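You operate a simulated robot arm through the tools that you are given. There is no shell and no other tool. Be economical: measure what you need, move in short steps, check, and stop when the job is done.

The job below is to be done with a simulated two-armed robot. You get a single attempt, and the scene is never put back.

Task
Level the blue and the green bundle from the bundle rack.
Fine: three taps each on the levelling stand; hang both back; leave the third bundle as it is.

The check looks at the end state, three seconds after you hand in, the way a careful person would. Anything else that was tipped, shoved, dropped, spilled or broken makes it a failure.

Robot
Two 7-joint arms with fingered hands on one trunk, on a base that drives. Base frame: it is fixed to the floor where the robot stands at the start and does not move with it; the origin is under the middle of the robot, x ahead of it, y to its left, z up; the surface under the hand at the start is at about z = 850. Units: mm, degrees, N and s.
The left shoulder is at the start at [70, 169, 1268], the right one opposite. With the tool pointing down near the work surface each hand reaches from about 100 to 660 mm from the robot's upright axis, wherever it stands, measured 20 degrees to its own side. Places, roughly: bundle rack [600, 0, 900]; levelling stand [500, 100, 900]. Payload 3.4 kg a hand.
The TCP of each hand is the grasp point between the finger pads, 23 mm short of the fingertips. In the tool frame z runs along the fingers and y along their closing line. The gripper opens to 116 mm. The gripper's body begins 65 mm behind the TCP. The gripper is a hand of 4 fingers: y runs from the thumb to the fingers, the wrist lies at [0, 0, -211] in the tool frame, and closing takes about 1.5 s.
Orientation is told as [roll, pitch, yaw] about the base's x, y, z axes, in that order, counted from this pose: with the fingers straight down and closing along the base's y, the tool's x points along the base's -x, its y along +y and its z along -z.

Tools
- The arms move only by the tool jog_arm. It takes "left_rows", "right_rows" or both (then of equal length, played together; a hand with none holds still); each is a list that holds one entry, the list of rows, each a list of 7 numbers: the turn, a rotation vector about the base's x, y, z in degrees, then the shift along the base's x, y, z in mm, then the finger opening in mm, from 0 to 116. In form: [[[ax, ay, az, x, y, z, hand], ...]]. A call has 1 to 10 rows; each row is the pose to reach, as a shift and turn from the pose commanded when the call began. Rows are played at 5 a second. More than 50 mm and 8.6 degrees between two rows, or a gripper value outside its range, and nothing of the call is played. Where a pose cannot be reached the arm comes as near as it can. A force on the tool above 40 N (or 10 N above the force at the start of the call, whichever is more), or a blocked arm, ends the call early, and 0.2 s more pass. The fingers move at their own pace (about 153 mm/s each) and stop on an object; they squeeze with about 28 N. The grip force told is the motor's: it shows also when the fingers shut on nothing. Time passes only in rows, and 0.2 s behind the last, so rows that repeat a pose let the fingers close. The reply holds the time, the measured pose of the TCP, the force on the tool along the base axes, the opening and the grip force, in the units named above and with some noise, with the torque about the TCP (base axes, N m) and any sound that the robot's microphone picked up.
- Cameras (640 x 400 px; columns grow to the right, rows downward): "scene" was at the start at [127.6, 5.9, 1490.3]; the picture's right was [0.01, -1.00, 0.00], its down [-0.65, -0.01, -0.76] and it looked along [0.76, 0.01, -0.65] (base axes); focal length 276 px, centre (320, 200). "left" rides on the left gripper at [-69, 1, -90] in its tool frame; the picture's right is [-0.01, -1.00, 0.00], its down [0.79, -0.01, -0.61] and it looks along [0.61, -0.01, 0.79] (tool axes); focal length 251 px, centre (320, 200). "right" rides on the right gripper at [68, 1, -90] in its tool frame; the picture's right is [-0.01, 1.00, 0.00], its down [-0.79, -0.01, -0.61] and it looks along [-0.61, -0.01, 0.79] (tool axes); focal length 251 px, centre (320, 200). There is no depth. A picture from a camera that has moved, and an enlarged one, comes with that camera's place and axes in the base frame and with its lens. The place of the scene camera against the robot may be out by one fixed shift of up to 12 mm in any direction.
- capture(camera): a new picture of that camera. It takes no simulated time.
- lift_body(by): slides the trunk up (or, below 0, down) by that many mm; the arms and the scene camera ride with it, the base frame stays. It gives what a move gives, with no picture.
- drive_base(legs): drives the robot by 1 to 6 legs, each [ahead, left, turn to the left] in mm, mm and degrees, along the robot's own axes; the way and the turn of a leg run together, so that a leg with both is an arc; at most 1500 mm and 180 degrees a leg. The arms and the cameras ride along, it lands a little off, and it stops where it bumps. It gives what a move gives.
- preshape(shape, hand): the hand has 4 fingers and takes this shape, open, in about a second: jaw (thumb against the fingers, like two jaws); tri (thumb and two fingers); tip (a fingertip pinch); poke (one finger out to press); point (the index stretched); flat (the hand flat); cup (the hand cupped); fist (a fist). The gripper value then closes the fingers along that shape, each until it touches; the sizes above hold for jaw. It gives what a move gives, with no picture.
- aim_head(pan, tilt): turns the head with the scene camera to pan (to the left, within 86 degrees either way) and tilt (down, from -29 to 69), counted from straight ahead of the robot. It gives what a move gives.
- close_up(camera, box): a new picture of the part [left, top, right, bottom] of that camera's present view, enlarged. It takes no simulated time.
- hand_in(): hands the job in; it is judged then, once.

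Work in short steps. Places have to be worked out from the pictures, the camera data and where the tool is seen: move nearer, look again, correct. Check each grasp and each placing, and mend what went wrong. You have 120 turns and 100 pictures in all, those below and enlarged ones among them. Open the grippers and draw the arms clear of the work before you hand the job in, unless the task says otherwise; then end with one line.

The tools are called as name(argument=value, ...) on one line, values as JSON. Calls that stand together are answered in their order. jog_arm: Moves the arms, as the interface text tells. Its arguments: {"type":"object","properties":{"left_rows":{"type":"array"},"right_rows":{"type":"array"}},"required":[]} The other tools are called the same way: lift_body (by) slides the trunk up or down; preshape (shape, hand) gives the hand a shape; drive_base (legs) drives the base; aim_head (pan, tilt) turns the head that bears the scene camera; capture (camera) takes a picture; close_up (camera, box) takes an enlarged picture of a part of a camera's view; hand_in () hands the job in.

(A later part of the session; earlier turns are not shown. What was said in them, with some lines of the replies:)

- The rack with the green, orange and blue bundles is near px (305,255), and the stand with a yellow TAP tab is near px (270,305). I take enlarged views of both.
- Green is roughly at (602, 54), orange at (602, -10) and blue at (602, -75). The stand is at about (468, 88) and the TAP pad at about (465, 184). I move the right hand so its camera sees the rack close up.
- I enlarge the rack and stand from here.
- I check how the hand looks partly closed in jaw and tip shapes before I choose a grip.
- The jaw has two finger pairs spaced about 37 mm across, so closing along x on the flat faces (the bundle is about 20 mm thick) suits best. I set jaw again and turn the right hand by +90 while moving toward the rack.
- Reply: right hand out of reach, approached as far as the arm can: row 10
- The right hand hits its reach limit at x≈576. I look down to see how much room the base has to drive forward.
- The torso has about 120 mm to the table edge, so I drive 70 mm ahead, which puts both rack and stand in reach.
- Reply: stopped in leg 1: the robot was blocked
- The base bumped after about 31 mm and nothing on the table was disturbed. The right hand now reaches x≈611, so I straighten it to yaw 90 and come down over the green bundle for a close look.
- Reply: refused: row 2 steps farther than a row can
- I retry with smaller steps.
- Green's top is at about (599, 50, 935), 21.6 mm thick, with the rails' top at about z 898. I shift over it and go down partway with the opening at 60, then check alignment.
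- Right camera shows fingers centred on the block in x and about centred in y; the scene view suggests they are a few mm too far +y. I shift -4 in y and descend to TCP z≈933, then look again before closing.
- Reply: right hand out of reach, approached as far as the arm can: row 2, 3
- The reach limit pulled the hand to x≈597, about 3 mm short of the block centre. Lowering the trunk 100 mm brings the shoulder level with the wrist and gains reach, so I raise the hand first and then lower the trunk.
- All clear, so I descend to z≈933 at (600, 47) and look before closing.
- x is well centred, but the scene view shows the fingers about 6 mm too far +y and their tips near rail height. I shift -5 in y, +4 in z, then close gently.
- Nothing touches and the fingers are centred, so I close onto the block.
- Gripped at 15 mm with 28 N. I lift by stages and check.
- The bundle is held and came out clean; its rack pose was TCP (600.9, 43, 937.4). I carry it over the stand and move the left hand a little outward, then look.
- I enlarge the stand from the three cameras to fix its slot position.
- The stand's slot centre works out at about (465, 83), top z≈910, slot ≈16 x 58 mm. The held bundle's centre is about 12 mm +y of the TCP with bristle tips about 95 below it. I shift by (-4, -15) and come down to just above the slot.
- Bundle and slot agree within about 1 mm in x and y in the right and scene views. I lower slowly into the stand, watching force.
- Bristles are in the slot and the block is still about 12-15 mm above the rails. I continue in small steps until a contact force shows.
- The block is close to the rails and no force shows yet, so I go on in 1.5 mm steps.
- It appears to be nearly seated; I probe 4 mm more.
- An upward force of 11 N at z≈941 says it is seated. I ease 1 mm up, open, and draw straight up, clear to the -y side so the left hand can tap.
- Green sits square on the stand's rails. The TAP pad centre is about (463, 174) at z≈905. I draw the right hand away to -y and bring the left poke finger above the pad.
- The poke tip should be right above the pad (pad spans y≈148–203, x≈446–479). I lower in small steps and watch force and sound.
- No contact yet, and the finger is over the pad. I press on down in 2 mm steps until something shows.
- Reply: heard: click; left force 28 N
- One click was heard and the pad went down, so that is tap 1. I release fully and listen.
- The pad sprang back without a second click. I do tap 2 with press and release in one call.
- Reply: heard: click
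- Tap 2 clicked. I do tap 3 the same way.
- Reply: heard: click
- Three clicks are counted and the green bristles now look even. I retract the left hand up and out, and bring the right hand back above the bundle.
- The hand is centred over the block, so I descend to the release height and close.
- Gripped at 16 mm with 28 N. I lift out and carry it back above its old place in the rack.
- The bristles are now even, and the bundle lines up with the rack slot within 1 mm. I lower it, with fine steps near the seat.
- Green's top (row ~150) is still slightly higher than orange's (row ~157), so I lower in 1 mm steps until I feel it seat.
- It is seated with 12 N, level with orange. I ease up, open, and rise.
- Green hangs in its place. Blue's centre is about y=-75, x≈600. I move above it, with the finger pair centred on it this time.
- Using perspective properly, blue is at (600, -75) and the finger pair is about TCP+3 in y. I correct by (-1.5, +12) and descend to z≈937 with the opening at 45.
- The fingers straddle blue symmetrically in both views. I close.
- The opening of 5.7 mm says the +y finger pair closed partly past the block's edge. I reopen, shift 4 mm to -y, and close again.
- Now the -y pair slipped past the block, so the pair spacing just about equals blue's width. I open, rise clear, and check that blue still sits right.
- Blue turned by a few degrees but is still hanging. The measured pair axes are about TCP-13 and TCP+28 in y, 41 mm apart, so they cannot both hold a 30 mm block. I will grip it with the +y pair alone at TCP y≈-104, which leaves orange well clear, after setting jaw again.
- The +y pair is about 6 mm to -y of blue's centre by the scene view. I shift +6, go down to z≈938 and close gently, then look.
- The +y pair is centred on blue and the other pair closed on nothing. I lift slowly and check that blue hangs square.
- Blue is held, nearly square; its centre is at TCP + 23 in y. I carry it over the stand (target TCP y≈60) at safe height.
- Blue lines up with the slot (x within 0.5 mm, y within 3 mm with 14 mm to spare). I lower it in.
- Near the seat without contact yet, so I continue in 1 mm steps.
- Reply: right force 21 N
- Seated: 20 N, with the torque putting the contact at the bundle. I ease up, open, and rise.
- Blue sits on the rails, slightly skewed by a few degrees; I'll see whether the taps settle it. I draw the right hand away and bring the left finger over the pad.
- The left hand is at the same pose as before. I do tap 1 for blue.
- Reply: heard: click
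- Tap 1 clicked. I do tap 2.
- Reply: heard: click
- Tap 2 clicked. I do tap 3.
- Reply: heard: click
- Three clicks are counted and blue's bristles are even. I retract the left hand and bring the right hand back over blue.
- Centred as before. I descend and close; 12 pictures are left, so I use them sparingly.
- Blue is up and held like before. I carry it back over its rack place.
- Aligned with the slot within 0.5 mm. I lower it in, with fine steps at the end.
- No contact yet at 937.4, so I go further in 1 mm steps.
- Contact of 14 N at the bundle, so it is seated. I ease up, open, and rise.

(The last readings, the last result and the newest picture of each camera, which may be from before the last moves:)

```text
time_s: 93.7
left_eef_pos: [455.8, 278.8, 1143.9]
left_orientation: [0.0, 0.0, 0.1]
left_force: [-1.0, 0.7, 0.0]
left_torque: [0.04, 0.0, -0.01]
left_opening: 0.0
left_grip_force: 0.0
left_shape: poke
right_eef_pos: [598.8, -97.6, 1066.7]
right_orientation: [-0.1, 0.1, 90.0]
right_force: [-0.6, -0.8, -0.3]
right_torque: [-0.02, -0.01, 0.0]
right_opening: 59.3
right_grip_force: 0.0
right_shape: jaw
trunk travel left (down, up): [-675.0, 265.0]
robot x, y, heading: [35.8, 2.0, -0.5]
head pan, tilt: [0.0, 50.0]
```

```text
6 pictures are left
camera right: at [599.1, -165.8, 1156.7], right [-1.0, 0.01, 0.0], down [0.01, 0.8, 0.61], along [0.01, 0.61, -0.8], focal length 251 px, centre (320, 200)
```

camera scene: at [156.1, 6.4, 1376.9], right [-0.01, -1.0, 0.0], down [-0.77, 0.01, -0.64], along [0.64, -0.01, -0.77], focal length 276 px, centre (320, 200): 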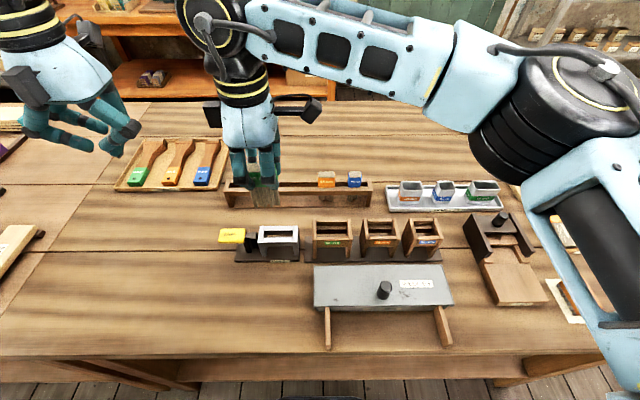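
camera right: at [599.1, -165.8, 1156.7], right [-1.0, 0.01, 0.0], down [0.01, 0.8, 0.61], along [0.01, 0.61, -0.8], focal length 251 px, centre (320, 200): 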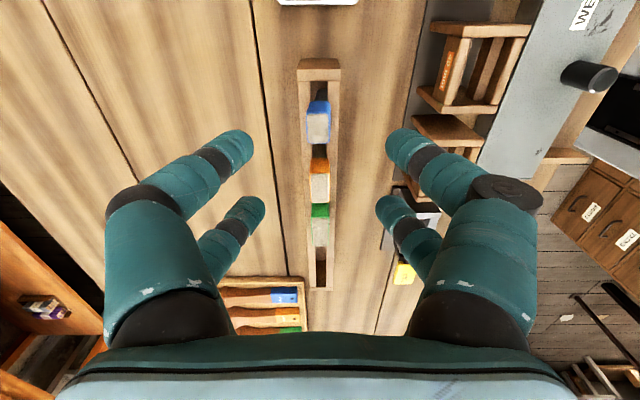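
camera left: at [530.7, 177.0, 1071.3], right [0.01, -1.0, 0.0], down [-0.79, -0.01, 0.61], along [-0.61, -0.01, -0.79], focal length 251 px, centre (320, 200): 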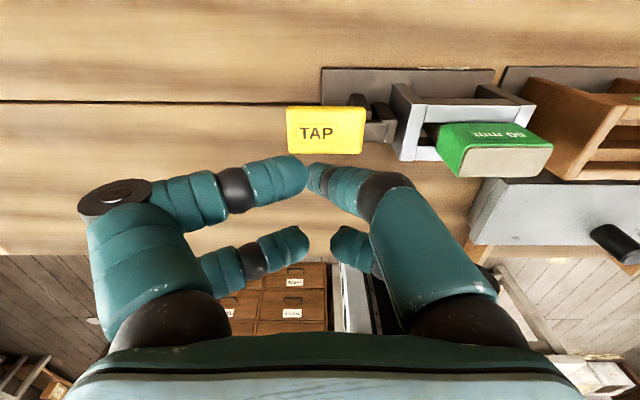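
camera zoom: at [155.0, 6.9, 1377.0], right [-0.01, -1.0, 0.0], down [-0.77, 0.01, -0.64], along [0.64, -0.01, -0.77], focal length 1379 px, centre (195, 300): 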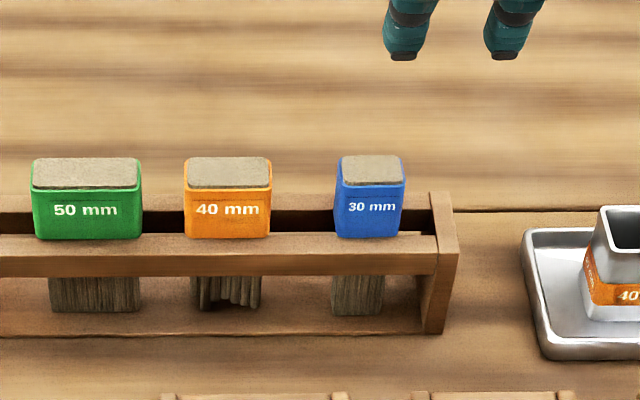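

Both bundles hang level and square with even bristles, and orange is unchanged. I open the left hand and lift both arms clear.

preshape(shape="jaw", hand="left")

jog_arm(right_rows=[[[0, 0, 0, 0, -10, 30, 80], [0, 0, 0, -20, -35, 60, 100], [0, 0, 0, -50, -70, 75, 116], [0, 0, 0, -80, -105, 75, 116], [0, 0, 0, -100, -140, 75, 116]]], left_rows=[[[0, 0, 0, 0, 10, 20, 116], [0, 0, 0, 0, 20, 40, 116], [0, 0, 0, 0, 30, 50, 116], [0, 0, 0, 0, 30, 50, 116], [0, 0, 0, 0, 30, 50, 116]]])

capture(camera="scene")

close_up(camera="scene", box=[200, 140, 440, 290])

```text
time_s: 94.6
left_eef_pos: [457.1, 278.5, 1142.2]
left_orientation: [0.0, 0.0, 0.0]
left_force: [-1.0, -0.2, -0.2]
left_torque: [0.05, -0.01, -0.02]
left_opening: 116.1
left_grip_force: 0.1
left_shape: jaw
right_eef_pos: [599.6, -98.2, 1065.0]
right_orientation: [0.2, 0.1, 90.0]
right_force: [-0.4, -0.5, -0.1]
right_torque: [-0.01, -0.02, 0.02]
right_opening: 59.3
right_grip_force: 0.0
right_shape: jaw
trunk travel left (down, up): [-675.0, 265.0]
robot x, y, heading: [34.0, 2.1, -0.7]
head pan, tilt: [0.0, 50.0]
```

```text
time_s: 95.8
left_eef_pos: [456.8, 305.8, 1193.5]
left_orientation: [0.1, -0.1, 0.0]
left_force: [0.1, -0.3, 0.4]
left_torque: [0.04, -0.03, -0.01]
left_opening: 115.7
left_grip_force: 0.2
left_shape: jaw
right_eef_pos: [499.4, -239.7, 1140.3]
right_orientation: [0.0, -0.1, 90.0]
right_force: [-0.4, -0.6, 0.3]
right_torque: [0.02, 0.02, 0.0]
right_opening: 115.9
right_grip_force: 0.0
right_shape: jaw
trunk travel left (down, up): [-675.0, 265.0]
robot x, y, heading: [35.3, 3.8, -0.8]
head pan, tilt: [0.0, 50.0]
```

```text
5 pictures are left
camera scene: at [154.4, 4.7, 1377.1], right [-0.01, -1.0, 0.0], down [-0.77, 0.01, -0.64], along [0.64, -0.01, -0.77], focal length 276 px, centre (320, 200)
```

scene: 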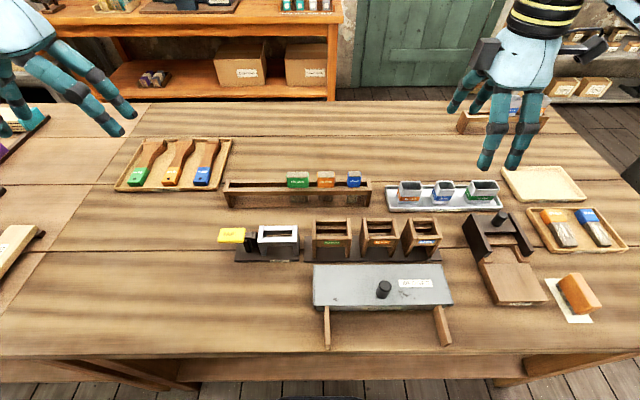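

```text
2.67 times, centred on (320, 215) of scene
camera zoom: at [154.4, 4.7, 1377.1], right [-0.01, -1.0, 0.0], down [-0.77, 0.01, -0.64], along [0.64, -0.01, -0.77], focal length 736 px, centre (320, 160)
```

zoom: 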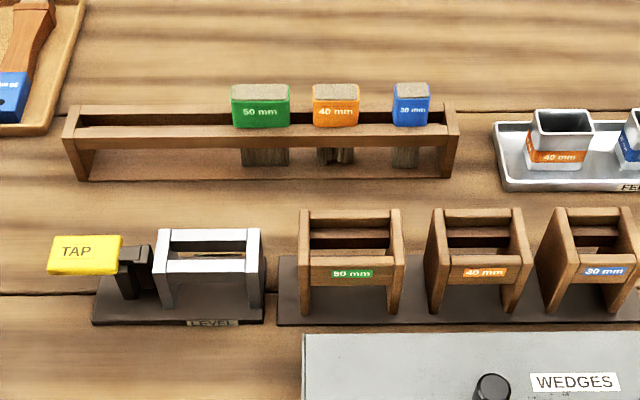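

Everything is in place, nothing else was disturbed, and the arms are clear with both hands open. I hand in.

hand_in()

```text
The job is handed in.
```

The green and blue bundles each got three taps on the levelling stand and hang back in the rack with even bristles; the orange bundle was left as it was.
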